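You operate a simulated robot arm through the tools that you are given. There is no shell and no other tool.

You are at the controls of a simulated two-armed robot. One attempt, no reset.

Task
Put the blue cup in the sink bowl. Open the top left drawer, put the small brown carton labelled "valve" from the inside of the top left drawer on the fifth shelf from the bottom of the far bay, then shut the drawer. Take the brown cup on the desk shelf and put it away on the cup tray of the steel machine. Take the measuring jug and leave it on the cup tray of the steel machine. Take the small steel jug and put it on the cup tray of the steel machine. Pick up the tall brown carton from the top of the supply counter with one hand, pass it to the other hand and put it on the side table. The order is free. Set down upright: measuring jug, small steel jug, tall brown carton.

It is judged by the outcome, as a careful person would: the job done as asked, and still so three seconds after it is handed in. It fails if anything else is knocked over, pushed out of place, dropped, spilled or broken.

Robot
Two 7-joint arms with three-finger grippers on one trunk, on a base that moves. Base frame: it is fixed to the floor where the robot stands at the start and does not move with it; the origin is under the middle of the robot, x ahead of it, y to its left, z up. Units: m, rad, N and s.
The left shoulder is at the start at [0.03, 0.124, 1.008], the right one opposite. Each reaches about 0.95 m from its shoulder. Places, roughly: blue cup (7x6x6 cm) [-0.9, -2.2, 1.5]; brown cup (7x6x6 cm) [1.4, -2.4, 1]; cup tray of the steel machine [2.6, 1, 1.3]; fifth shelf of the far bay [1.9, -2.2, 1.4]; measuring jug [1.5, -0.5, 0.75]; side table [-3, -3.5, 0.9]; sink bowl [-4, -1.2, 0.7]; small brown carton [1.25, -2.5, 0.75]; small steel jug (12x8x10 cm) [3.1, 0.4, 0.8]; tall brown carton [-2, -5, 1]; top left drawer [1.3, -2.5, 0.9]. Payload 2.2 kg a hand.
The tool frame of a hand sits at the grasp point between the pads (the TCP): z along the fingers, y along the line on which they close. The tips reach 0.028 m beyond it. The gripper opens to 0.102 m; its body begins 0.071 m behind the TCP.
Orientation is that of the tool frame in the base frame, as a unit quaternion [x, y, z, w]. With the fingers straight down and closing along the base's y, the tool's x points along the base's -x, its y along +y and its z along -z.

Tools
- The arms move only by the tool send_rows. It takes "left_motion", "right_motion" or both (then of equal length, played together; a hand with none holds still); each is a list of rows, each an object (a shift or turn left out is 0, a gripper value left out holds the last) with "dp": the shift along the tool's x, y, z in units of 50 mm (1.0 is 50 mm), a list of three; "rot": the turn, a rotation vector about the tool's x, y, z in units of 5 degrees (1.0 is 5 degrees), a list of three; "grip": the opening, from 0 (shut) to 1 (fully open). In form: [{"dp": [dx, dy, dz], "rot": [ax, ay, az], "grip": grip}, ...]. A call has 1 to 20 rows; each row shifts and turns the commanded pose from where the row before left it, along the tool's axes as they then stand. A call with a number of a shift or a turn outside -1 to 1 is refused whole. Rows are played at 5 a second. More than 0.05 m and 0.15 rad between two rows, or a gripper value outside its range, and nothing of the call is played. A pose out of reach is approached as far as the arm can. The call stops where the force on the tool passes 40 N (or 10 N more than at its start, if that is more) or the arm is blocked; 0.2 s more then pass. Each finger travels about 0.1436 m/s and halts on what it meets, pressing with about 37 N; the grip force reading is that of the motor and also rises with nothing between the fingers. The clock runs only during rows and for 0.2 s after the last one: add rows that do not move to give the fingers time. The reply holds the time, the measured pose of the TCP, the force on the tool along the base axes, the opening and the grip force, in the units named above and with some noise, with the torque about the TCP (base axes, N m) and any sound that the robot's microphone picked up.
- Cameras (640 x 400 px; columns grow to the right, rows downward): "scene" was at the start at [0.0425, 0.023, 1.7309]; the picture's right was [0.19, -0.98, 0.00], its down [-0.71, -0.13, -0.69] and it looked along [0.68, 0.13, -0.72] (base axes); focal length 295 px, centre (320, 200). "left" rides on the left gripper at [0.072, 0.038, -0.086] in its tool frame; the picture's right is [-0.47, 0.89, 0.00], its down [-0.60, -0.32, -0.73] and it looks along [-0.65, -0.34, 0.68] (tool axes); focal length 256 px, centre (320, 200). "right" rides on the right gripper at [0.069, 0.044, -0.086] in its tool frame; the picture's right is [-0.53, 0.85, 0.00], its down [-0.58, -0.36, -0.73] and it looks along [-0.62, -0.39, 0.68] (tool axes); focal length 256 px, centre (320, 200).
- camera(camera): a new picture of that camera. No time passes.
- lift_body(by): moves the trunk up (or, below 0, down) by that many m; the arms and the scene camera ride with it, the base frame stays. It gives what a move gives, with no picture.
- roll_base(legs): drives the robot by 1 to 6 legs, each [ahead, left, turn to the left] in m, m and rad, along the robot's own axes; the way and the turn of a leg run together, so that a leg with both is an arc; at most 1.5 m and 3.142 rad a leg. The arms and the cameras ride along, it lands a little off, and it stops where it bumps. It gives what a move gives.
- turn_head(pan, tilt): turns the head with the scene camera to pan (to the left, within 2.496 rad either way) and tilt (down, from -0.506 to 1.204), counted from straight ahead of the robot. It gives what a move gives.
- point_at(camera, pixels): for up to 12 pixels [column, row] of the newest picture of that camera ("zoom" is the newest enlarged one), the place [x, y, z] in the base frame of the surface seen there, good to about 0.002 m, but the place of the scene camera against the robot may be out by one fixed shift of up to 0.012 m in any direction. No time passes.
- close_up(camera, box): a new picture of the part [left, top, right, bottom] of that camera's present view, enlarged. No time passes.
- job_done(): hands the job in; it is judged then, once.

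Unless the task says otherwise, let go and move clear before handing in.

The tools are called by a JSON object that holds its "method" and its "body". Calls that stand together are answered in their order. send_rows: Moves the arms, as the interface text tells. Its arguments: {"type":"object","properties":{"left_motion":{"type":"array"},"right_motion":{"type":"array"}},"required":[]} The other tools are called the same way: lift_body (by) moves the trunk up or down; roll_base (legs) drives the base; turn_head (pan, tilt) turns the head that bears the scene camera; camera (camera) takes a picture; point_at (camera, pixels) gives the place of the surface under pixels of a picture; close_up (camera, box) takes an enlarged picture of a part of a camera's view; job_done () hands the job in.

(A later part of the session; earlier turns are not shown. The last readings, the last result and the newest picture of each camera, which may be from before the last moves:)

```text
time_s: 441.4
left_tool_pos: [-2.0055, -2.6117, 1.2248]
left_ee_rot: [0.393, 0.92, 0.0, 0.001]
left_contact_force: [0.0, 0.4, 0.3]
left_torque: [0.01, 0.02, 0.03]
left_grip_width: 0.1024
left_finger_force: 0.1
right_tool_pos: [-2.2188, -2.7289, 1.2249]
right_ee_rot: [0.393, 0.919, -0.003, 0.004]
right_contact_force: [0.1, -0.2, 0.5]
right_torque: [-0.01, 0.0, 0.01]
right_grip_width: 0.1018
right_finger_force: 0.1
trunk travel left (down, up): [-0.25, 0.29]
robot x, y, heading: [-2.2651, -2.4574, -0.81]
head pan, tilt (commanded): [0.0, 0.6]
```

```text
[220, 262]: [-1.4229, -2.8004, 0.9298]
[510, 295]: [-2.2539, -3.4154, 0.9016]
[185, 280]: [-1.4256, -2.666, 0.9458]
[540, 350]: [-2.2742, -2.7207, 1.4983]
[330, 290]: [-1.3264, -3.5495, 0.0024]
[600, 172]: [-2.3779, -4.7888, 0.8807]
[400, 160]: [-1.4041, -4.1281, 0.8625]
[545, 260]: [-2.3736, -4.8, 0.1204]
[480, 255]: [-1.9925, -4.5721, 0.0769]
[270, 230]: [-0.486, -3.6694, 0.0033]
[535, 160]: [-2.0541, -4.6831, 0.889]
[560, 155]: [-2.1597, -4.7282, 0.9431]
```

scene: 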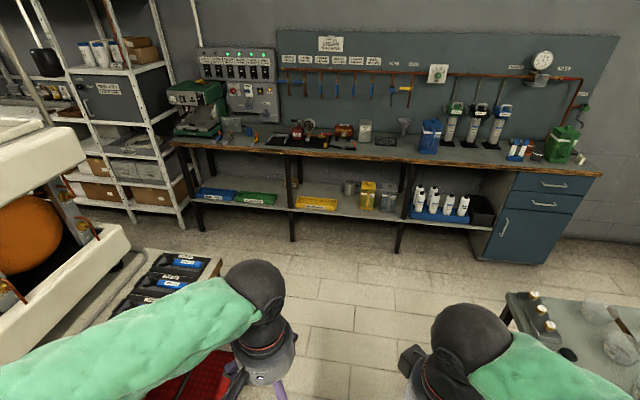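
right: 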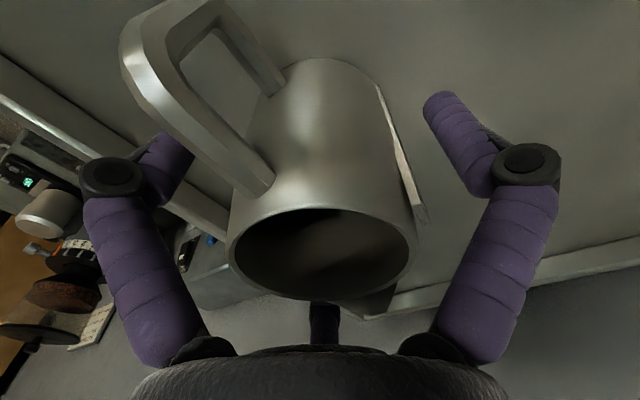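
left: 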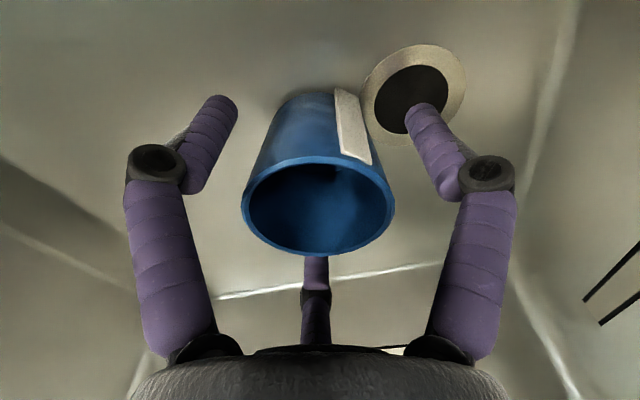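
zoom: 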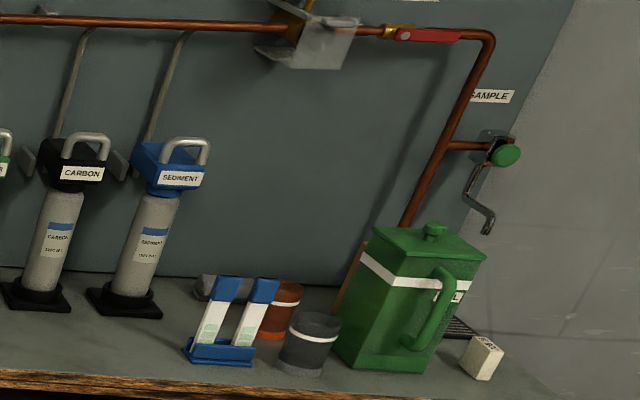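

The carton hides directly behind the green jug. I shift right 0.13 m to centre in the passage and go ahead 0.75 m.

{"method": "roll_base", "body": {"legs": [[0, -0.13, 0], [0.75, 0, -0.1]]}}

{"method": "turn_head", "body": {"pan": -0.6, "tilt": 0.5}}

{"method": "camera", "body": {"camera": "scene"}}

{"method": "close_up", "body": {"camera": "scene", "box": [180, 90, 420, 240]}}

```text
time_s: 446.3
left_tool_pos: [-1.629, -3.2898, 1.2257]
left_ee_rot: [0.439, 0.898, 0.0, 0.0]
left_contact_force: [-0.4, -0.2, 0.7]
left_torque: [0.02, 0.01, 0.02]
left_grip_width: 0.102
left_finger_force: 0.1
right_tool_pos: [-1.8541, -3.3859, 1.2231]
right_ee_rot: [0.439, 0.898, -0.002, 0.003]
right_contact_force: [0.2, -0.8, -0.4]
right_torque: [0.01, 0.03, 0.02]
right_grip_width: 0.102
right_finger_force: 0.1
trunk travel left (down, up): [-0.25, 0.29]
robot x, y, heading: [-1.8682, -3.1116, -0.914]
head pan, tilt (commanded): [0.0, 0.6]
```

```text
time_s: 447.3
left_tool_pos: [-1.6307, -3.29, 1.2243]
left_ee_rot: [0.439, 0.899, -0.001, 0.001]
left_contact_force: [0.1, -1.0, -0.4]
left_torque: [0.02, 0.01, -0.02]
left_grip_width: 0.1019
left_finger_force: 0.2
right_tool_pos: [-1.8539, -3.3859, 1.2252]
right_ee_rot: [0.439, 0.899, -0.003, 0.004]
right_contact_force: [0.4, 0.1, 0.0]
right_torque: [0.01, -0.02, 0.01]
right_grip_width: 0.102
right_finger_force: 0.0
trunk travel left (down, up): [-0.25, 0.29]
robot x, y, heading: [-1.8683, -3.1108, -0.916]
head pan, tilt (commanded): [-0.6, 0.499]
```

```text
taken
```

scene: 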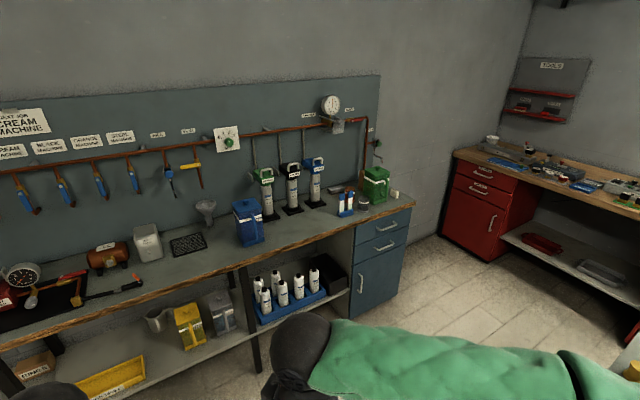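

```text
2.67 times, centred on (300, 165) of scene
```

zoom: 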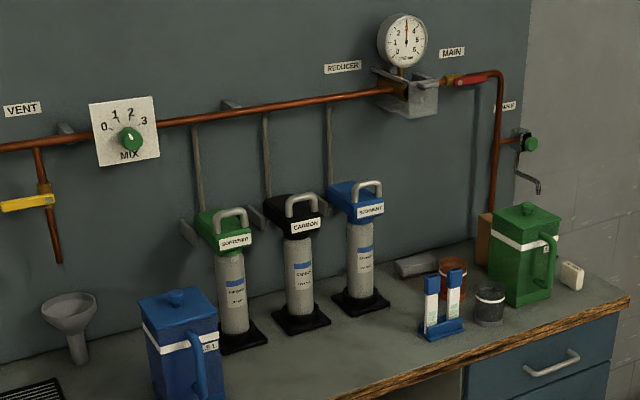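

The carton (zoom 487,238) stands behind the green jug near the wall pipe. I move in front of that end: ahead 0.55 m, then right about 0.95 m.

{"method": "roll_base", "body": {"legs": [[0, 0, -0.098], [0.55, 0, 0], [0, -0.95, 0]]}}

{"method": "turn_head", "body": {"pan": 0.0, "tilt": 0.6}}

{"method": "camera", "body": {"camera": "scene"}}

```text
time_s: 455.6
left_tool_pos: [-2.1515, -4.2853, 1.2246]
left_ee_rot: [0.474, 0.88, 0.0, 0.001]
left_contact_force: [-0.4, -0.4, -0.7]
left_torque: [0.01, 0.04, 0.0]
left_grip_width: 0.1019
left_finger_force: 0.1
right_tool_pos: [-2.383, -4.363, 1.2238]
right_ee_rot: [0.473, 0.881, -0.002, 0.003]
right_contact_force: [-0.2, 0.7, 0.5]
right_torque: [-0.01, -0.04, -0.02]
right_grip_width: 0.1022
right_finger_force: 0.1
trunk travel left (down, up): [-0.25, 0.29]
robot x, y, heading: [-2.3781, -4.0878, -0.99]
head pan, tilt (commanded): [-0.6, 0.499]
```

```text
time_s: 456.6
left_tool_pos: [-2.1516, -4.2855, 1.2256]
left_ee_rot: [0.474, 0.881, 0.0, 0.002]
left_contact_force: [-0.2, -0.6, 0.5]
left_torque: [-0.05, 0.02, 0.0]
left_grip_width: 0.1019
left_finger_force: 0.1
right_tool_pos: [-2.3813, -4.3632, 1.225]
right_ee_rot: [0.474, 0.88, -0.003, 0.004]
right_contact_force: [0.7, -0.7, 0.1]
right_torque: [0.0, -0.02, 0.02]
right_grip_width: 0.1019
right_finger_force: 0.0
trunk travel left (down, up): [-0.25, 0.29]
robot x, y, heading: [-2.3774, -4.0867, -0.988]
head pan, tilt (commanded): [0.0, 0.6]
```

```text
taken
```

scene: 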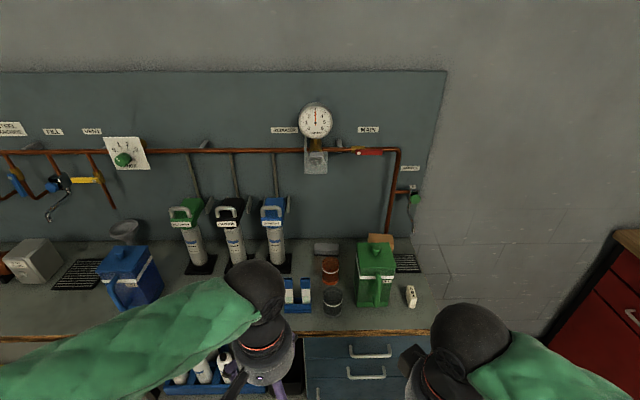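

Now straight in front: the carton's brown top shows behind the green jug at (381,240). I zoom and measure it and its neighbours.

{"method": "close_up", "body": {"camera": "scene", "box": [280, 180, 460, 320]}}

{"method": "point_at", "body": {"camera": "zoom", "pixels": [[330, 175], [360, 180], [350, 168], [335, 215], [310, 210], [370, 200], [395, 40], [420, 70], [340, 30], [215, 240], [220, 290], [430, 310]]}}

```text
2.86 times, centred on (370, 250) of scene
```

zoom: 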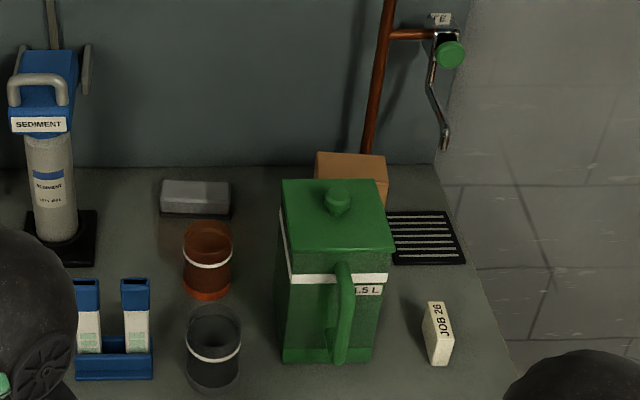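

```text
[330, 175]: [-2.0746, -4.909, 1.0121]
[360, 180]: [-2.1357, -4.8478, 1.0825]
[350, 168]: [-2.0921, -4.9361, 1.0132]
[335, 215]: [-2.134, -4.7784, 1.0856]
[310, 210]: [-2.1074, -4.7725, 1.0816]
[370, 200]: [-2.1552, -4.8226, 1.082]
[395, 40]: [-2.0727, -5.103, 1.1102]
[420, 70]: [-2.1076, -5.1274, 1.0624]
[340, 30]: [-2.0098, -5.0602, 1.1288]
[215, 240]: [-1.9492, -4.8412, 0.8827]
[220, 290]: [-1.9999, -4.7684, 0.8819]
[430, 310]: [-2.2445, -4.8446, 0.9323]
```

Carton top is at z≈1.013 near (-2.085,-4.93), ~15 cm from the wall, closely behind the green jug (lid z 1.08). I move 0.2 m closer and bring the right hand above it to look with its camera.

{"method": "roll_base", "body": {"legs": [[0.19, 0, 0]]}}

{"method": "send_rows", "body": {"right_motion": [{"dp": [-0.9, -0.3, -0.3]}, {"dp": [-0.9, -0.3, -0.3]}, {"dp": [-0.9, -0.3, 0]}, {"dp": [-0.9, -0.3, 0]}, {"dp": [-0.6, -0.2, 0]}]}}

{"method": "camera", "body": {"camera": "right"}}

{"method": "camera", "body": {"camera": "scene"}}

```text
time_s: 458.1
left_tool_pos: [-2.0459, -4.4431, 1.2251]
left_ee_rot: [0.471, 0.882, 0.0, 0.0]
left_contact_force: [0.3, 0.4, -0.5]
left_torque: [0.04, 0.02, 0.02]
left_grip_width: 0.1021
left_finger_force: 0.1
right_tool_pos: [-2.2747, -4.5211, 1.2243]
right_ee_rot: [0.471, 0.882, -0.003, 0.003]
right_contact_force: [0.3, -0.3, -0.5]
right_torque: [0.02, 0.0, -0.01]
right_grip_width: 0.1021
right_finger_force: 0.1
trunk travel left (down, up): [-0.25, 0.29]
robot x, y, heading: [-2.2745, -4.2484, -0.979]
head pan, tilt (commanded): [0.0, 0.6]
```

```text
time_s: 459.3
left_tool_pos: [-2.0452, -4.4422, 1.224]
left_ee_rot: [0.471, 0.882, -0.001, 0.001]
left_contact_force: [-0.2, 0.4, 0.7]
left_torque: [0.01, -0.01, 0.0]
left_grip_width: 0.102
left_finger_force: 0.0
right_tool_pos: [-2.2152, -4.7328, 1.2573]
right_ee_rot: [0.47, 0.883, -0.003, 0.002]
right_contact_force: [0.2, -0.4, 0.3]
right_torque: [0.03, 0.01, -0.01]
right_grip_width: 0.102
right_finger_force: 0.2
trunk travel left (down, up): [-0.25, 0.29]
robot x, y, heading: [-2.2769, -4.246, -0.98]
head pan, tilt (commanded): [0.0, 0.6]
```

```text
taken
```

right: 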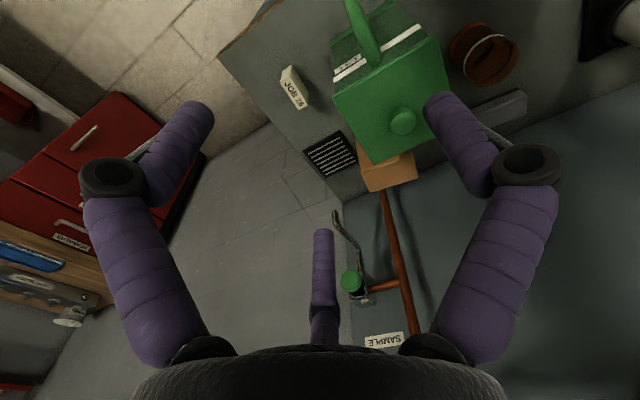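

```text
taken
```

scene: 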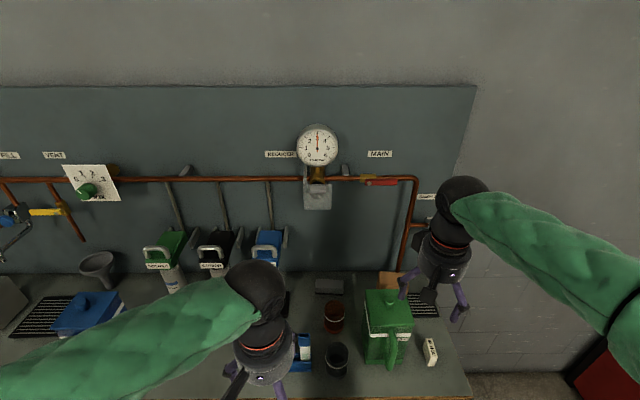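

The hand camera sees the carton top at (388,168) just beyond the jug's lid. I zoom and measure.

{"method": "close_up", "body": {"camera": "right", "box": [310, 80, 470, 220]}}

{"method": "point_at", "body": {"camera": "zoom", "pixels": [[240, 260], [270, 310], [400, 275], [395, 205], [320, 240], [280, 230], [350, 200], [250, 230], [330, 300], [380, 240], [240, 190], [370, 190]]}}

```text
2.86 times, centred on (390, 150) of right
```

zoom: 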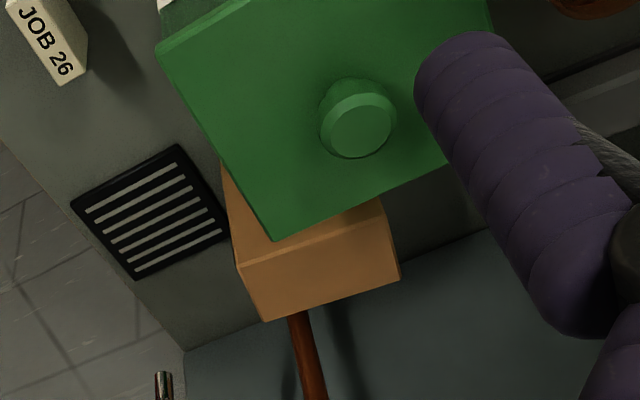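

```text
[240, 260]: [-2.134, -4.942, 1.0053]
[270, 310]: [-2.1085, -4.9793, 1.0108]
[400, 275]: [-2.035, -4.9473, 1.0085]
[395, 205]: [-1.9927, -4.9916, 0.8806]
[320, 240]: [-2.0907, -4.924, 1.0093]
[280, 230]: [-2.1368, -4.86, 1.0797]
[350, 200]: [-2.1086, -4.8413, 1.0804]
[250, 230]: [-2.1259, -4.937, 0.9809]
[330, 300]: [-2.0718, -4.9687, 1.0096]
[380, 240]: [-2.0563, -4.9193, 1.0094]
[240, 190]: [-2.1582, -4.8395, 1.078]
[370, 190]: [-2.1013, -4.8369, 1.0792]
```

Carton top: ≈8.6×5 cm, centre (-2.082,-4.945), z 1.010, with 7–8 cm gap to the jug lid and ~11 cm to the wall. I'll pick it with the left hand from above (thumb on its left end) and later take it with the right hand from the right side. Retract the right hand and shift right 0.3 m.

{"method": "send_rows", "body": {"right_motion": [{"dp": [0.9, 0.3, 0]}, {"dp": [0.9, 0.3, 0]}, {"dp": [0.9, 0.2, 0]}, {"dp": [0.9, 0, 0]}, {"dp": [0.9, -0.2, 0]}]}}

{"method": "roll_base", "body": {"legs": [[0, -0.3, 0]]}}

{"method": "camera", "body": {"camera": "scene"}}

```text
time_s: 460.5
left_tool_pos: [-2.0474, -4.4411, 1.2247]
left_ee_rot: [0.47, 0.883, -0.001, 0.002]
left_contact_force: [1.1, 0.1, 0.1]
left_torque: [-0.03, -0.03, 0.02]
left_grip_width: 0.1023
left_finger_force: 0.0
right_tool_pos: [-2.3194, -4.5285, 1.255]
right_ee_rot: [0.471, 0.882, -0.002, 0.003]
right_contact_force: [-0.6, 0.3, -0.4]
right_torque: [0.01, -0.01, 0.0]
right_grip_width: 0.1018
right_finger_force: 0.0
trunk travel left (down, up): [-0.25, 0.29]
robot x, y, heading: [-2.2738, -4.2428, -0.979]
head pan, tilt (commanded): [0.0, 0.6]
```

```text
time_s: 462.6
left_tool_pos: [-2.3021, -4.6106, 1.2249]
left_ee_rot: [0.471, 0.882, -0.001, 0.001]
left_contact_force: [0.4, -0.5, 0.5]
left_torque: [0.03, -0.01, -0.03]
left_grip_width: 0.1021
left_finger_force: 0.0
right_tool_pos: [-2.5719, -4.6989, 1.2523]
right_ee_rot: [0.472, 0.882, -0.002, 0.004]
right_contact_force: [-0.6, 0.5, -0.2]
right_torque: [0.04, 0.0, -0.03]
right_grip_width: 0.102
right_finger_force: 0.1
trunk travel left (down, up): [-0.25, 0.29]
robot x, y, heading: [-2.5291, -4.4139, -0.983]
head pan, tilt (commanded): [0.0, 0.6]
```

```text
taken
```

scene: 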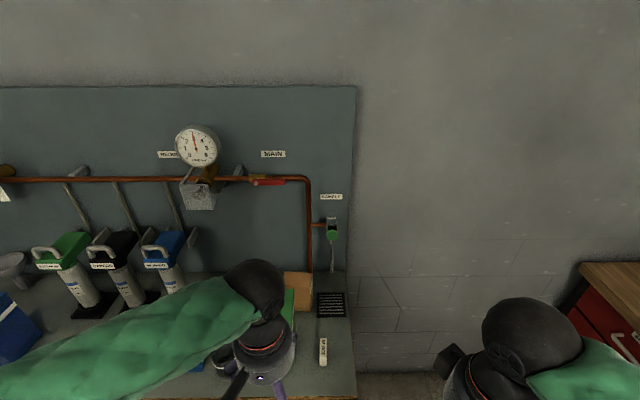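

Carton is now 0.69 m ahead, 0.08 m left. I move the left hand out above it (tips at z≈1.2, above the jug's lid) and look.

{"method": "send_rows", "body": {"left_motion": [{"dp": [-0.85, 0, 0], "rot": [0, 0, 0.8]}, {"dp": [-0.85, 0, 0], "rot": [0, 0, 0.8]}, {"dp": [-0.85, 0, 0]}, {"dp": [-0.85, 0, 0]}, {"dp": [-0.85, 0, 0]}, {"dp": [-0.85, 0, 0]}]}}

{"method": "camera", "body": {"camera": "left"}}

{"method": "camera", "body": {"camera": "scene"}}

```text
time_s: 464.0
left_tool_pos: [-2.1784, -4.8386, 1.2267]
left_ee_rot: [0.533, 0.846, 0.0, -0.001]
left_contact_force: [0.7, 0.0, 0.0]
left_torque: [0.01, 0.01, 0.01]
left_grip_width: 0.102
left_finger_force: 0.1
right_tool_pos: [-2.5708, -4.7001, 1.2528]
right_ee_rot: [0.473, 0.881, -0.002, 0.003]
right_contact_force: [0.6, -0.2, 0.2]
right_torque: [0.01, 0.0, -0.03]
right_grip_width: 0.1022
right_finger_force: 0.0
trunk travel left (down, up): [-0.25, 0.29]
robot x, y, heading: [-2.5299, -4.4126, -0.987]
head pan, tilt (commanded): [0.0, 0.6]
```

```text
taken
```

left: 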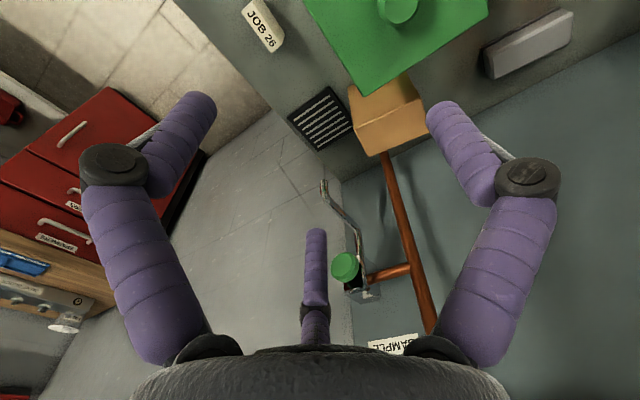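

```text
taken
```

scene: 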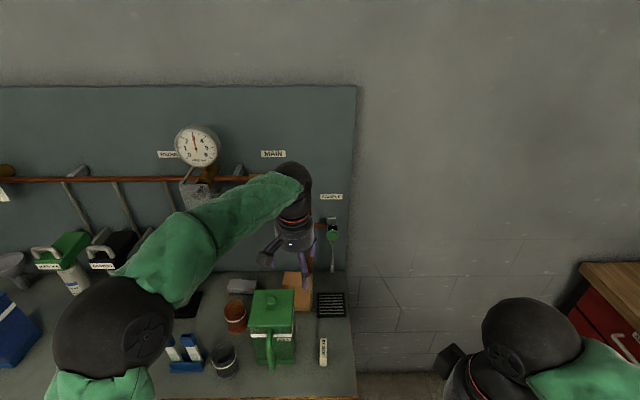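

Let me verify the forearm's clearance from the filter heads and the wall pipe, and measure the carton's corners from the left camera.

{"method": "point_at", "body": {"camera": "scene", "pixels": [[110, 330], [170, 270], [210, 230], [250, 200], [295, 170], [60, 250], [100, 250], [200, 195], [195, 150]]}}

{"method": "close_up", "body": {"camera": "left", "box": [290, 40, 450, 180]}}

{"method": "point_at", "body": {"camera": "left", "pixels": [[350, 95], [355, 120], [372, 152], [424, 132], [408, 100], [380, 110], [400, 130], [370, 125], [385, 90], [340, 65], [325, 185], [345, 265]]}}

```text
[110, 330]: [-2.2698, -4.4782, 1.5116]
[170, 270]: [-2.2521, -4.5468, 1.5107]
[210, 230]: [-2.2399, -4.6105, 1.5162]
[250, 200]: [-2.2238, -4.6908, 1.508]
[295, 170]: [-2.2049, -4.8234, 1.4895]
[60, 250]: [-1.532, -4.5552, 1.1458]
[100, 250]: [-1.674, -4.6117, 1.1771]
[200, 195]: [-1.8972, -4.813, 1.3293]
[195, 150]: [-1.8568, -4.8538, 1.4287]
```

```text
2.86 times, centred on (370, 110) of left
```

zoom: 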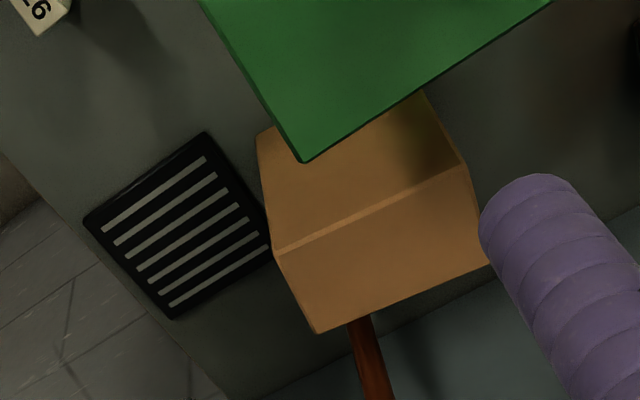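

```text
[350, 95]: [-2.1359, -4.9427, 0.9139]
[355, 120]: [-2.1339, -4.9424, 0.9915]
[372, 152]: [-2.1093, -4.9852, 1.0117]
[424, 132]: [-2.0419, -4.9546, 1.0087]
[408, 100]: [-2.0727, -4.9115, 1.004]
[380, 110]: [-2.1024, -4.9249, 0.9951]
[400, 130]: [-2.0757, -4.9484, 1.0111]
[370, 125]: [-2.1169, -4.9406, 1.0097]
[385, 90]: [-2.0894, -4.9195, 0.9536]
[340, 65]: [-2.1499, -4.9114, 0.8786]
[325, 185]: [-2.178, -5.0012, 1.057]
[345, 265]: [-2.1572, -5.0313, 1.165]
```

Carton centre refined to (-2.085,-4.946), long side along my tool's y; tap hook is 10.8 cm to its right. I move over it and descend to z≈1.06 first.

{"method": "send_rows", "body": {"left_motion": [{"dp": [-0.913, 0.292, 0]}, {"dp": [-0.913, 0.292, 0]}, {"dp": [-0.913, 0.292, 0]}, {"dp": [0, 0, 0.8]}, {"dp": [0, 0, 0.8]}, {"dp": [0, 0, 0.8]}, {"dp": [0, 0, 0.8]}]}}

{"method": "camera", "body": {"camera": "left"}}

{"method": "camera", "body": {"camera": "scene"}}

```text
time_s: 465.6
left_tool_pos: [-2.0792, -4.9401, 1.0664]
left_ee_rot: [0.533, 0.846, -0.001, 0.0]
left_contact_force: [0.5, -0.1, 0.8]
left_torque: [0.02, 0.03, 0.0]
left_grip_width: 0.102
left_finger_force: 0.0
right_tool_pos: [-2.5694, -4.6994, 1.2543]
right_ee_rot: [0.471, 0.882, -0.001, 0.002]
right_contact_force: [0.4, -0.6, 0.0]
right_torque: [0.02, 0.05, 0.01]
right_grip_width: 0.102
right_finger_force: 0.0
trunk travel left (down, up): [-0.25, 0.29]
robot x, y, heading: [-2.5277, -4.4132, -0.987]
head pan, tilt (commanded): [0.0, 0.6]
```

```text
taken
```

left: 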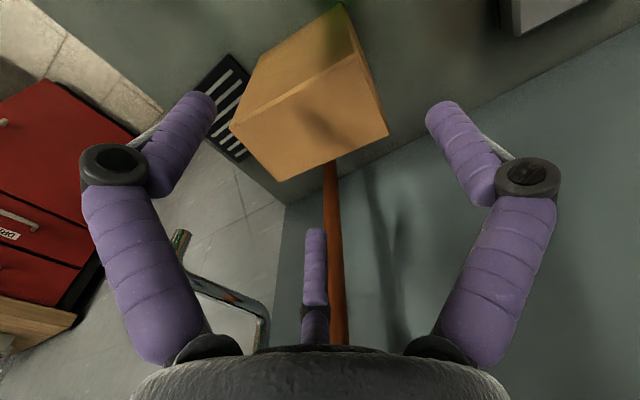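

```text
taken
```

scene: 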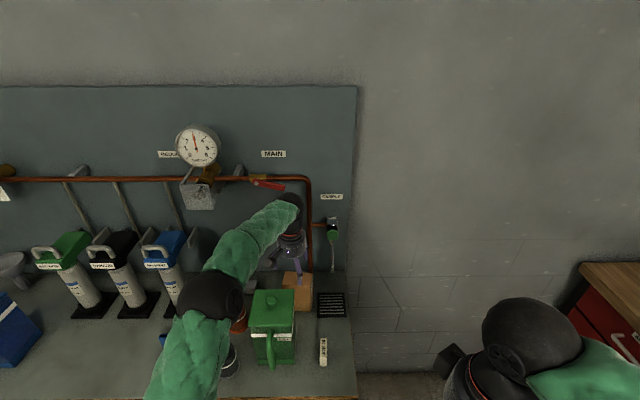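

The camera arm would come within ~1 cm of the jug's lid at grip height. Since the three fingers are symmetric, I rotate the hand 120° about its axis so the camera sits ahead-left instead, with the same finger positions.

{"method": "send_rows", "body": {"left_motion": [{"rot": [0, 0, 1]}, {"rot": [0, 0, 1]}, {"rot": [0, 0, 1]}, {"rot": [0, 0, 1]}, {"rot": [0, 0, 1]}, {"rot": [0, 0, 1]}, {"rot": [0, 0, 1]}, {"rot": [0, 0, 1]}, {"rot": [0, 0, 1]}, {"rot": [0, 0, 1]}, {"rot": [0, 0, 1]}, {"rot": [0, 0, 1]}]}}

{"method": "send_rows", "body": {"left_motion": [{"rot": [0, 0, 1]}, {"rot": [0, 0, 1]}, {"rot": [0, 0, 1]}, {"rot": [0, 0, 1]}, {"rot": [0, 0, 1]}, {"rot": [0, 0, 1]}, {"rot": [0, 0, 1]}, {"rot": [0, 0, 1]}, {"rot": [0, 0, 1]}, {"rot": [0, 0, 1]}, {"rot": [0, 0, 1]}, {"rot": [0, 0, 1]}]}}

{"method": "camera", "body": {"camera": "left"}}

{"method": "camera", "body": {"camera": "scene"}}

```text
time_s: 468.2
left_tool_pos: [-2.0827, -4.9419, 1.0655]
left_ee_rot: [0.884, 0.467, -0.001, 0.002]
left_contact_force: [0.3, -0.2, -0.2]
left_torque: [0.0, -0.01, 0.01]
left_grip_width: 0.102
left_finger_force: 0.1
right_tool_pos: [-2.572, -4.6974, 1.2537]
right_ee_rot: [0.472, 0.882, -0.003, 0.003]
right_contact_force: [0.5, -0.6, -0.3]
right_torque: [-0.01, -0.03, 0.01]
right_grip_width: 0.1021
right_finger_force: 0.0
trunk travel left (down, up): [-0.25, 0.29]
robot x, y, heading: [-2.5277, -4.4108, -0.986]
head pan, tilt (commanded): [0.0, 0.6]
```

```text
time_s: 470.8
left_tool_pos: [-2.0838, -4.9407, 1.0656]
left_ee_rot: [0.999, -0.038, 0.001, 0.001]
left_contact_force: [0.1, 0.2, -0.4]
left_torque: [0.0, 0.03, -0.01]
left_grip_width: 0.1023
left_finger_force: 0.0
right_tool_pos: [-2.5718, -4.6972, 1.2553]
right_ee_rot: [0.472, 0.881, -0.003, 0.004]
right_contact_force: [-0.2, -0.2, 0.3]
right_torque: [0.02, -0.02, 0.02]
right_grip_width: 0.1021
right_finger_force: 0.1
trunk travel left (down, up): [-0.25, 0.29]
robot x, y, heading: [-2.5278, -4.4139, -0.983]
head pan, tilt (commanded): [0.0, 0.6]
```

```text
taken
```

left: 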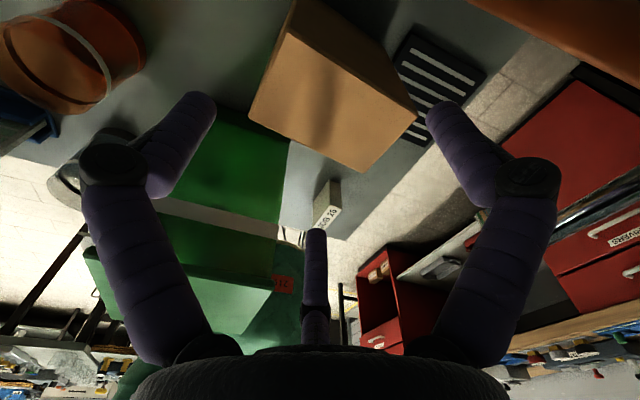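

```text
taken
```

scene: 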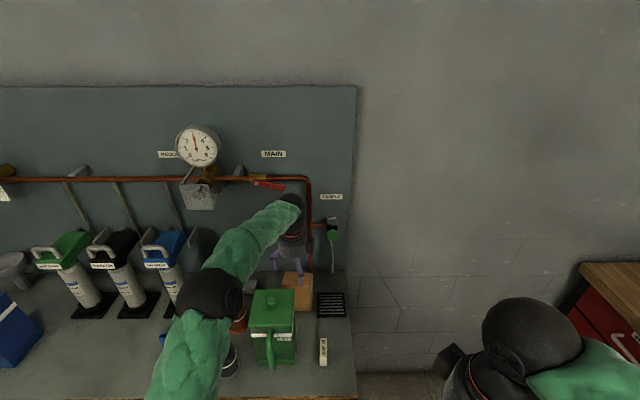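

Camera now sits ahead-left, fingers unchanged in effect. Descend 9 cm around the carton's upper part.

{"method": "send_rows", "body": {"left_motion": [{"dp": [0.08, 0.05, 0.5]}, {"dp": [0, 0, 0.6]}, {"dp": [0, 0, 0.6]}]}}

{"method": "camera", "body": {"camera": "left"}}

```text
time_s: 471.6
left_tool_pos: [-2.0758, -4.945, 0.981]
left_ee_rot: [0.999, -0.038, 0.001, 0.0]
left_contact_force: [0.8, -0.6, 0.6]
left_torque: [0.0, -0.03, -0.01]
left_grip_width: 0.1021
left_finger_force: 0.0
right_tool_pos: [-2.5716, -4.6989, 1.2542]
right_ee_rot: [0.472, 0.881, -0.003, 0.003]
right_contact_force: [0.3, 0.1, -0.2]
right_torque: [0.02, -0.04, 0.01]
right_grip_width: 0.1023
right_finger_force: 0.1
trunk travel left (down, up): [-0.25, 0.29]
robot x, y, heading: [-2.5281, -4.4104, -0.983]
head pan, tilt (commanded): [0.0, 0.6]
```

```text
taken
```

left: 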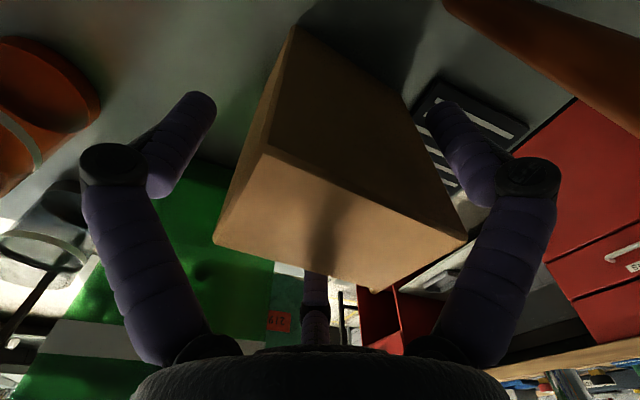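

The carton's top is between the three fingers. Close slowly.

{"method": "send_rows", "body": {"left_motion": [{"grip": 0.85}, {"grip": 0.7}, {"grip": 0.55}, {"grip": 0.4}, {"grip": 0.3}, {"grip": 0.2}, {"grip": 0.2}]}}

{"method": "camera", "body": {"camera": "left"}}

```text
time_s: 473.2
left_tool_pos: [-2.077, -4.943, 0.982]
left_ee_rot: [0.999, -0.037, 0.001, 0.001]
left_contact_force: [1.3, 0.9, 1.6]
left_torque: [-0.06, -0.08, 0.05]
left_grip_width: 0.0659
left_finger_force: 37.0
right_tool_pos: [-2.5718, -4.6976, 1.2541]
right_ee_rot: [0.472, 0.882, -0.003, 0.003]
right_contact_force: [-0.1, -0.3, -0.1]
right_torque: [0.0, 0.0, 0.0]
right_grip_width: 0.1019
right_finger_force: 0.1
trunk travel left (down, up): [-0.25, 0.29]
robot x, y, heading: [-2.5259, -4.4131, -0.986]
head pan, tilt (commanded): [0.0, 0.6]
```

```text
taken
```

left: 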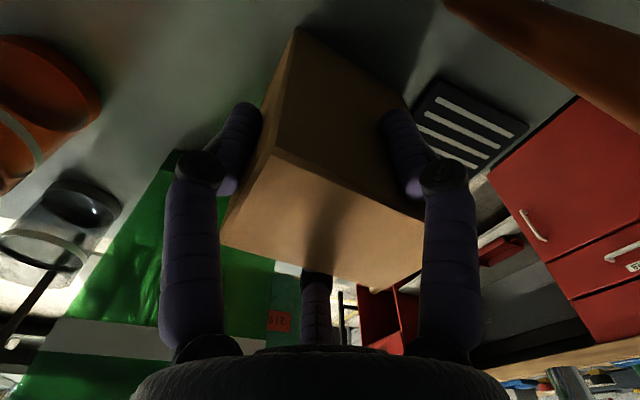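

Gripped (width 0.066, 37 N). Lift carefully straight up, checking.

{"method": "send_rows", "body": {"left_motion": [{"dp": [0, 0, -0.2]}, {"dp": [0, 0, -0.3]}, {"dp": [0, 0, -0.5]}, {"dp": [0, 0, -0.6]}]}}

{"method": "camera", "body": {"camera": "left"}}

{"method": "camera", "body": {"camera": "scene"}}

```text
time_s: 474.2
left_tool_pos: [-2.0777, -4.9443, 1.0622]
left_ee_rot: [0.999, -0.038, 0.0, 0.002]
left_contact_force: [-0.3, -0.1, -2.3]
left_torque: [0.03, -0.04, -0.01]
left_grip_width: 0.0656
left_finger_force: 37.3
right_tool_pos: [-2.5711, -4.699, 1.2533]
right_ee_rot: [0.472, 0.882, -0.003, 0.003]
right_contact_force: [-0.4, -0.8, 0.2]
right_torque: [0.02, -0.03, 0.01]
right_grip_width: 0.1018
right_finger_force: 0.1
trunk travel left (down, up): [-0.25, 0.29]
robot x, y, heading: [-2.5286, -4.4138, -0.99]
head pan, tilt (commanded): [0.0, 0.6]
```

```text
taken
```

left: 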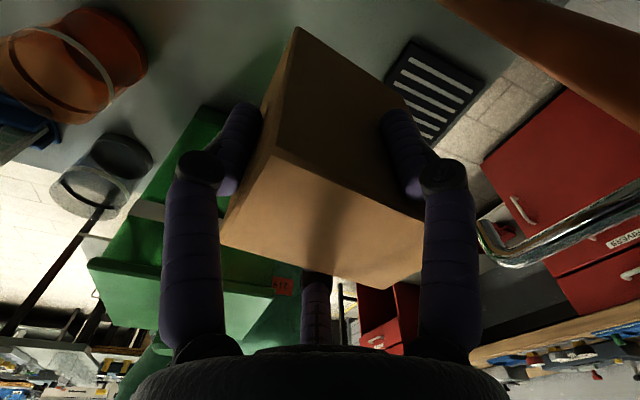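

```text
taken
```

scene: 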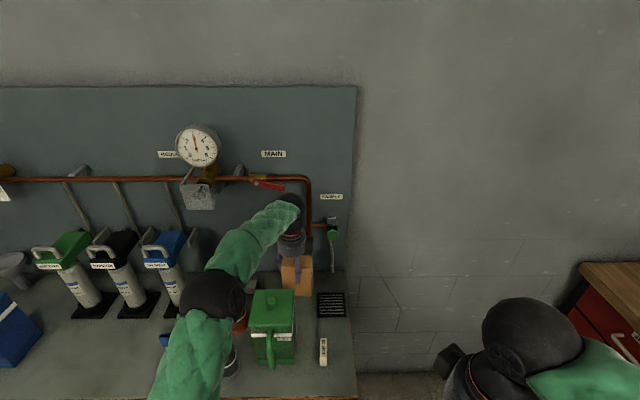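

The carton comes up cleanly. Raise it to z≈1.25 so its bottom clears the jug's lid, then bring it back toward me.

{"method": "send_rows", "body": {"left_motion": [{"dp": [0, 0, -0.8]}, {"dp": [0, 0, -0.8]}, {"dp": [0, 0, -0.8]}, {"dp": [0, 0, -0.8]}, {"dp": [0, 0, -0.6]}]}}

{"method": "camera", "body": {"camera": "scene"}}

```text
time_s: 475.3
left_tool_pos: [-2.0825, -4.9368, 1.2121]
left_ee_rot: [0.999, -0.039, -0.004, -0.01]
left_contact_force: [5.0, -2.6, -13.7]
left_torque: [1.13, 1.51, 0.05]
left_grip_width: 0.0657
left_finger_force: 36.9
left hand out of reach, approached as far as the arm can: row 5
right_tool_pos: [-2.5715, -4.6963, 1.2555]
right_ee_rot: [0.472, 0.882, -0.003, 0.004]
right_contact_force: [-1.0, 1.4, -0.4]
right_torque: [-0.05, -0.06, -0.01]
right_grip_width: 0.1021
right_finger_force: 0.0
trunk travel left (down, up): [-0.25, 0.29]
robot x, y, heading: [-2.529, -4.4133, -0.982]
head pan, tilt (commanded): [0.0, 0.6]
stopped in row 5 (left hand): the force on the tool passed its limit at 56 N (the readings are from after the stop); the commanded pose is now the measured one
```

```text
taken
```

scene: 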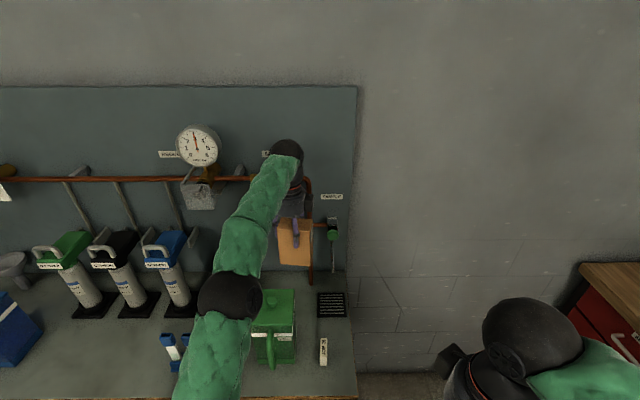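

The hand met something at z≈1.21 — likely its camera under the wall pipe/red valve. I lower 2 cm right away, then look.

{"method": "send_rows", "body": {"left_motion": [{"dp": [0, 0, 0.2]}, {"dp": [0, 0, 0.2]}]}}

{"method": "close_up", "body": {"camera": "scene", "box": [200, 100, 400, 300]}}

{"method": "camera", "body": {"camera": "left"}}

```text
time_s: 475.9
left_tool_pos: [-2.0831, -4.9381, 1.1953]
left_ee_rot: [0.999, -0.04, -0.004, -0.008]
left_contact_force: [-0.9, -0.1, -2.7]
left_torque: [0.03, -0.01, 0.0]
left_grip_width: 0.0654
left_finger_force: 37.0
right_tool_pos: [-2.5712, -4.6975, 1.255]
right_ee_rot: [0.472, 0.882, -0.003, 0.003]
right_contact_force: [0.3, -0.5, 0.3]
right_torque: [-0.02, 0.0, -0.02]
right_grip_width: 0.1021
right_finger_force: 0.0
trunk travel left (down, up): [-0.25, 0.29]
robot x, y, heading: [-2.5292, -4.4129, -0.985]
head pan, tilt (commanded): [0.0, 0.6]
```

```text
2.00 times, centred on (300, 200) of scene
```

zoom: 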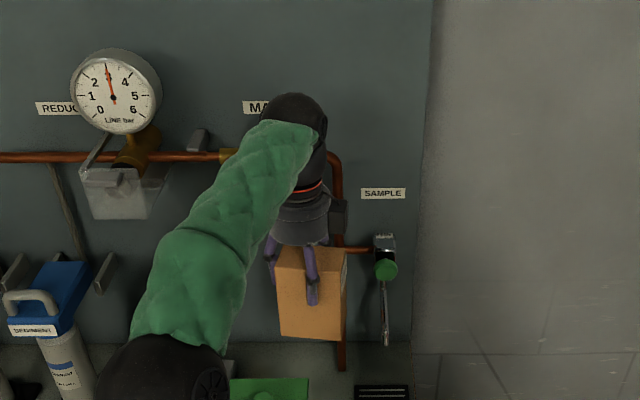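

```text
taken
```

left: 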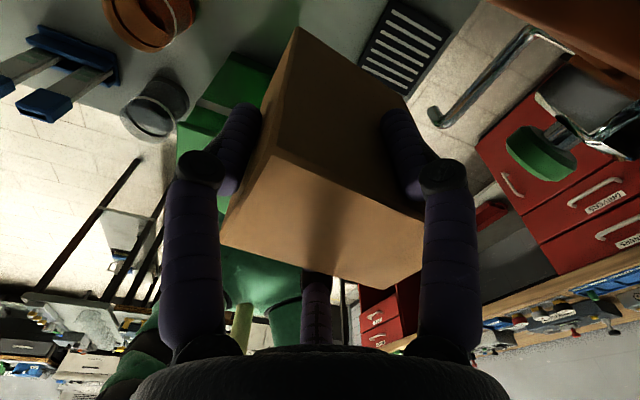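

Contact gone. I measure the pipe's height and the hand's clearance to choose the way out (move back from the wall first).

{"method": "point_at", "body": {"camera": "zoom", "pixels": [[50, 158], [225, 155], [335, 170], [340, 215], [340, 360], [385, 270], [385, 330], [310, 330], [290, 150], [300, 230], [250, 392], [290, 110]]}}

```text
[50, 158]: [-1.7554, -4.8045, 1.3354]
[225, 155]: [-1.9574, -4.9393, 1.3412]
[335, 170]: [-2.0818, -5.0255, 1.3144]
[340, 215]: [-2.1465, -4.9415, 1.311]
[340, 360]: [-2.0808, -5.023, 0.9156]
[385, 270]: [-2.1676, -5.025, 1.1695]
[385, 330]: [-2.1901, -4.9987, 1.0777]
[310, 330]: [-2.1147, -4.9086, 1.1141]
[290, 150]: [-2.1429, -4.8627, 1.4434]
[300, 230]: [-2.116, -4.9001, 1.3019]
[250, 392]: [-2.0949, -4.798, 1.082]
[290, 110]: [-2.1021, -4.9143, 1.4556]
```

The camera arm went under the 1.335 m pipe, 7 cm off the wall. I move back 6 cm (the carton's bottom is 1 cm above the lid and still behind it), then lift with the trunk.

{"method": "send_rows", "body": {"left_motion": [{"dp": [-0.37, -0.47, -0.1]}, {"dp": [-0.37, -0.47, -0.1]}]}}

{"method": "camera", "body": {"camera": "left"}}

{"method": "close_up", "body": {"camera": "scene", "box": [200, 100, 400, 300]}}

```text
time_s: 476.5
left_tool_pos: [-2.1181, -4.8872, 1.2063]
left_ee_rot: [0.999, -0.039, -0.003, -0.008]
left_contact_force: [-1.3, 0.3, -2.2]
left_torque: [-0.04, -0.03, 0.01]
left_grip_width: 0.0654
left_finger_force: 36.8
right_tool_pos: [-2.5716, -4.6973, 1.2549]
right_ee_rot: [0.472, 0.882, -0.003, 0.004]
right_contact_force: [0.2, 0.5, 0.4]
right_torque: [0.0, 0.03, 0.02]
right_grip_width: 0.1024
right_finger_force: 0.1
trunk travel left (down, up): [-0.25, 0.29]
robot x, y, heading: [-2.5285, -4.4093, -0.986]
head pan, tilt (commanded): [0.0, 0.6]
```

```text
taken
```

left: 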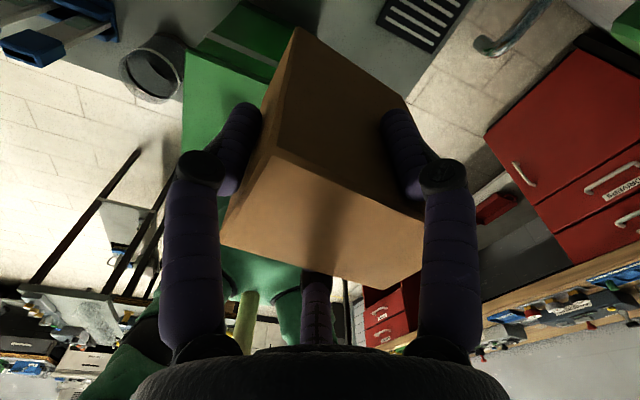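

```text
2.00 times, centred on (300, 200) of scene
```

zoom: 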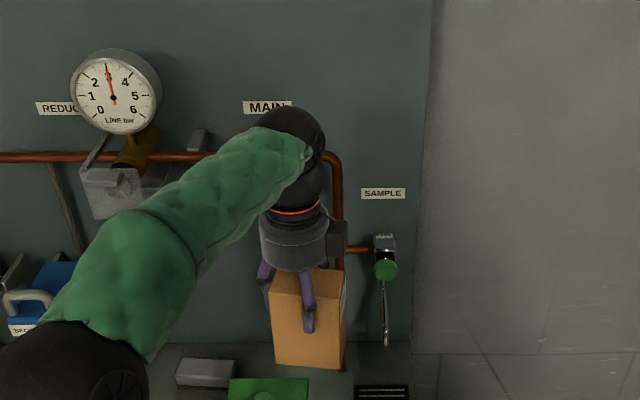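

Clear of the pipe. Lift the trunk 10 cm, then bring the carton back toward me over the jug.

{"method": "lift_body", "body": {"by": 0.1}}

{"method": "send_rows", "body": {"left_motion": [{"dp": [-0.5, -0.64, 0]}, {"dp": [-0.55, -0.7, 0]}, {"dp": [-0.55, -0.7, 0]}, {"dp": [-0.55, -0.7, 0]}]}}

{"method": "camera", "body": {"camera": "scene"}}

{"method": "close_up", "body": {"camera": "scene", "box": [60, 90, 400, 310]}}

```text
time_s: 477.8
left_tool_pos: [-2.1166, -4.887, 1.3067]
left_ee_rot: [0.999, -0.039, -0.004, -0.009]
left_contact_force: [-0.1, -0.7, -1.5]
left_torque: [0.01, -0.01, 0.0]
left_grip_width: 0.0656
left_finger_force: 37.5
right_tool_pos: [-2.5707, -4.6976, 1.355]
right_ee_rot: [0.472, 0.882, -0.002, 0.004]
right_contact_force: [-0.8, -0.1, 0.6]
right_torque: [-0.01, 0.02, -0.01]
right_grip_width: 0.102
right_finger_force: 0.0
trunk travel left (down, up): [-0.35, 0.19]
robot x, y, heading: [-2.5275, -4.4129, -0.986]
head pan, tilt (commanded): [0.0, 0.6]
```

```text
time_s: 478.8
left_tool_pos: [-2.2142, -4.7406, 1.3099]
left_ee_rot: [0.999, -0.04, -0.004, -0.007]
left_contact_force: [-0.2, 0.8, -1.5]
left_torque: [0.03, -0.04, 0.02]
left_grip_width: 0.0655
left_finger_force: 37.7
right_tool_pos: [-2.5708, -4.6953, 1.3545]
right_ee_rot: [0.471, 0.882, -0.003, 0.005]
right_contact_force: [0.2, 0.1, 0.4]
right_torque: [-0.04, -0.05, -0.03]
right_grip_width: 0.1021
right_finger_force: 0.0
trunk travel left (down, up): [-0.35, 0.19]
robot x, y, heading: [-2.5265, -4.4144, -0.986]
head pan, tilt (commanded): [0.0, 0.6]
```

```text
taken
```

scene: 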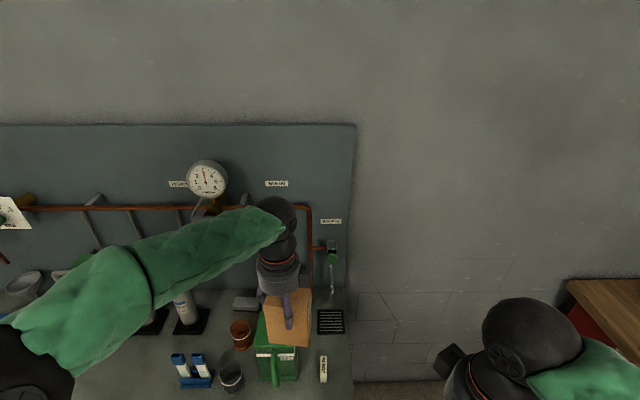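

```text
1.82 times, centred on (230, 200) of scene
```

zoom: 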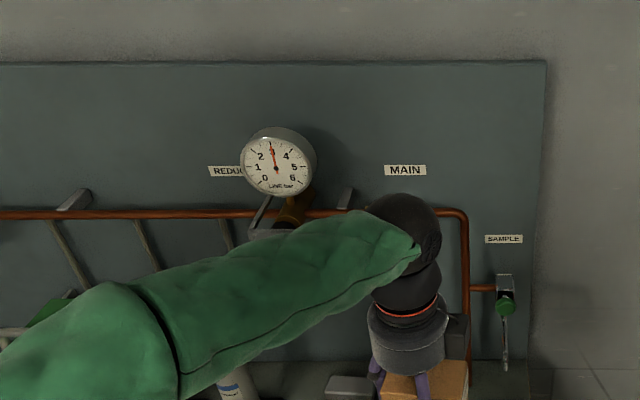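

The carton is up and above the jug. Before the hand-over, I check the space behind me to back off from the counter.

{"method": "turn_head", "body": {"pan": -2.3, "tilt": 0.7}}

{"method": "camera", "body": {"camera": "scene"}}

{"method": "point_at", "body": {"camera": "scene", "pixels": [[320, 200], [400, 200], [250, 200], [300, 150], [400, 150], [500, 150], [350, 100], [450, 250], [200, 250], [300, 300]]}}

{"method": "turn_head", "body": {"pan": 2.3, "tilt": 0.7}}

{"method": "camera", "body": {"camera": "scene"}}

```text
time_s: 480.9
left_tool_pos: [-2.213, -4.7439, 1.3094]
left_ee_rot: [0.999, -0.039, -0.003, -0.008]
left_contact_force: [0.1, 0.5, -1.8]
left_torque: [0.01, -0.03, 0.0]
left_grip_width: 0.0656
left_finger_force: 36.7
right_tool_pos: [-2.5717, -4.6969, 1.3535]
right_ee_rot: [0.472, 0.882, -0.003, 0.003]
right_contact_force: [0.9, -0.3, 0.2]
right_torque: [0.01, -0.02, 0.0]
right_grip_width: 0.1018
right_finger_force: 0.1
trunk travel left (down, up): [-0.35, 0.19]
robot x, y, heading: [-2.527, -4.4139, -0.981]
head pan, tilt (commanded): [-2.3, 0.7]
```

```text
taken
```

scene: 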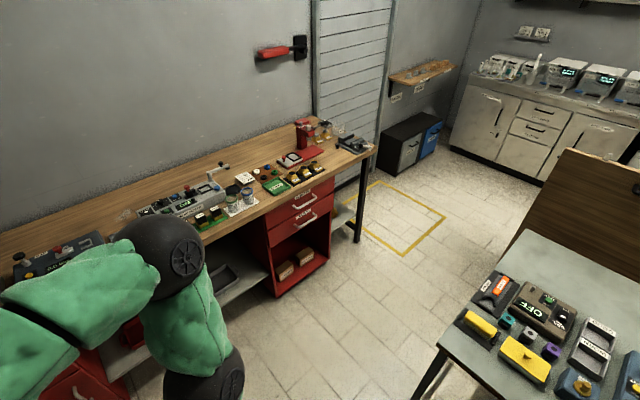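

```text
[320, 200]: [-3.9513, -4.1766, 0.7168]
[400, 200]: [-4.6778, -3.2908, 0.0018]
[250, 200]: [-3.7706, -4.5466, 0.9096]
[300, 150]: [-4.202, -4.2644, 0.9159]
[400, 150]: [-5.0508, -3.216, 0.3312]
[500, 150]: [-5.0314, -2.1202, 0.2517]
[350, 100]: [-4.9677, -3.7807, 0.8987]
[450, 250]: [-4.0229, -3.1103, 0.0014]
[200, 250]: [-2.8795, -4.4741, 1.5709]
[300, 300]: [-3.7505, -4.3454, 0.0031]
```

```text
time_s: 484.6
left_tool_pos: [-2.2128, -4.7442, 1.3081]
left_ee_rot: [0.999, -0.04, -0.004, -0.008]
left_contact_force: [0.4, 0.0, -1.4]
left_torque: [-0.02, -0.03, -0.01]
left_grip_width: 0.0654
left_finger_force: 36.4
right_tool_pos: [-2.5716, -4.6976, 1.3537]
right_ee_rot: [0.471, 0.882, -0.003, 0.003]
right_contact_force: [0.1, 0.8, -0.5]
right_torque: [0.02, -0.02, 0.03]
right_grip_width: 0.1021
right_finger_force: 0.0
trunk travel left (down, up): [-0.35, 0.19]
robot x, y, heading: [-2.5273, -4.4148, -0.987]
head pan, tilt (commanded): [2.3, 0.7]
```

```text
taken
```

scene: 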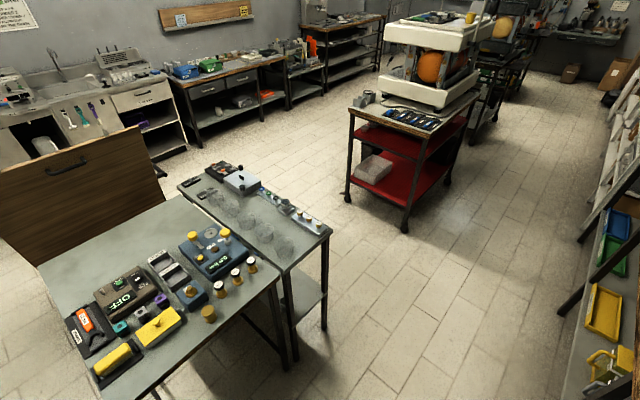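

Behind me I see the side table (big one at left, top with gauges) whose far strip (110,250) is bare. I measure its corners and the free area.

{"method": "point_at", "body": {"camera": "scene", "pixels": [[110, 250], [70, 270], [150, 225], [278, 275], [45, 265], [165, 203], [90, 290], [130, 265], [175, 240], [330, 235], [290, 270], [105, 390]]}}

{"method": "close_up", "body": {"camera": "scene", "box": [0, 180, 320, 400]}}

```text
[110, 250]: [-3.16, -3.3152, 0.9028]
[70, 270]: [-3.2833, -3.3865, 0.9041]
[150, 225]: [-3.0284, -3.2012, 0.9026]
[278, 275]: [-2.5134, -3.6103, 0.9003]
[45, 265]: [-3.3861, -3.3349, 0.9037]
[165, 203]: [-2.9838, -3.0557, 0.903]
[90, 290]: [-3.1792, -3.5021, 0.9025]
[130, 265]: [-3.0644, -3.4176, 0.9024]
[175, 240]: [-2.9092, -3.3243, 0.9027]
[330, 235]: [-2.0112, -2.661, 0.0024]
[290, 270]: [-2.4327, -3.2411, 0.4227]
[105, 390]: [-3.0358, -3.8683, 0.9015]
```

```text
1.82 times, centred on (160, 290) of scene
```

zoom: 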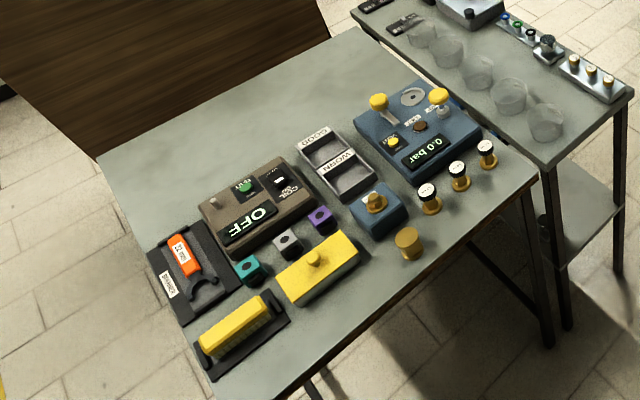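

The side table's free strip is at its far-left part (e.g. around (-3.17,-3.38), z 0.903). For the hand-over I back off 0.18 m and yaw the left hand 90° so the carton's free end points at me.

{"method": "roll_base", "body": {"legs": [[-0.18, 0, 0]]}}

{"method": "turn_head", "body": {"pan": 0.0, "tilt": 0.6}}

{"method": "send_rows", "body": {"left_motion": [{"rot": [0, 0, 1]}, {"rot": [0, 0, 1]}, {"rot": [0, 0, 1]}, {"rot": [0, 0, 1]}, {"rot": [0, 0, 1]}, {"rot": [0, 0, 1]}, {"rot": [0, 0, 1]}, {"rot": [0, 0, 1]}, {"rot": [0, 0, 1]}, {"rot": [0, 0, 1]}, {"rot": [0, 0, 1]}, {"rot": [0, 0, 1]}, {"rot": [0, 0, 1]}, {"rot": [0, 0, 1]}, {"rot": [0, 0, 1]}, {"rot": [0, 0, 1]}]}}

{"method": "camera", "body": {"camera": "scene"}}

```text
time_s: 486.1
left_tool_pos: [-2.3103, -4.5957, 1.3067]
left_ee_rot: [0.999, -0.039, -0.003, -0.007]
left_contact_force: [-1.5, 0.7, -1.6]
left_torque: [-0.04, -0.03, -0.02]
left_grip_width: 0.0653
left_finger_force: 36.7
right_tool_pos: [-2.669, -4.5516, 1.3546]
right_ee_rot: [0.471, 0.882, -0.003, 0.003]
right_contact_force: [0.5, 0.4, -0.8]
right_torque: [-0.02, 0.01, 0.02]
right_grip_width: 0.1021
right_finger_force: 0.2
trunk travel left (down, up): [-0.35, 0.19]
robot x, y, heading: [-2.6227, -4.2641, -0.985]
head pan, tilt (commanded): [2.3, 0.7]
```

```text
time_s: 488.2
left_tool_pos: [-2.3107, -4.5964, 1.3084]
left_ee_rot: [0.999, -0.039, -0.004, -0.008]
left_contact_force: [0.5, -0.9, -1.8]
left_torque: [-0.01, -0.01, 0.04]
left_grip_width: 0.0652
left_finger_force: 37.0
right_tool_pos: [-2.6679, -4.5507, 1.354]
right_ee_rot: [0.471, 0.882, -0.003, 0.003]
right_contact_force: [0.2, -0.7, 0.4]
right_torque: [-0.01, 0.03, -0.02]
right_grip_width: 0.1019
right_finger_force: 0.0
trunk travel left (down, up): [-0.35, 0.19]
robot x, y, heading: [-2.6259, -4.2656, -0.982]
head pan, tilt (commanded): [0.0, 0.6]
```

```text
time_s: 491.6
left_tool_pos: [-2.3225, -4.6002, 1.3079]
left_ee_rot: [0.754, -0.657, -0.008, -0.007]
left_contact_force: [0.4, 0.3, -3.5]
left_torque: [0.0, -0.08, 0.0]
left_grip_width: 0.0655
left_finger_force: 37.0
left hand out of reach, approached as far as the arm can: row 16
right_tool_pos: [-2.6697, -4.5539, 1.3535]
right_ee_rot: [0.471, 0.882, -0.002, 0.003]
right_contact_force: [-0.1, 0.2, 0.7]
right_torque: [0.0, 0.02, 0.0]
right_grip_width: 0.1021
right_finger_force: 0.1
trunk travel left (down, up): [-0.35, 0.19]
robot x, y, heading: [-2.6226, -4.2679, -0.986]
head pan, tilt (commanded): [0.0, 0.6]
```

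```text
taken
```

scene: 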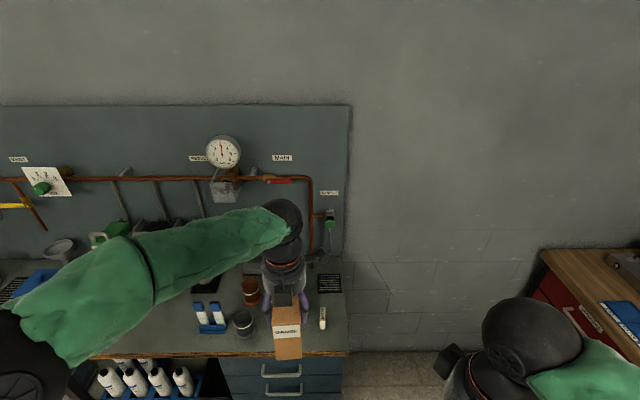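

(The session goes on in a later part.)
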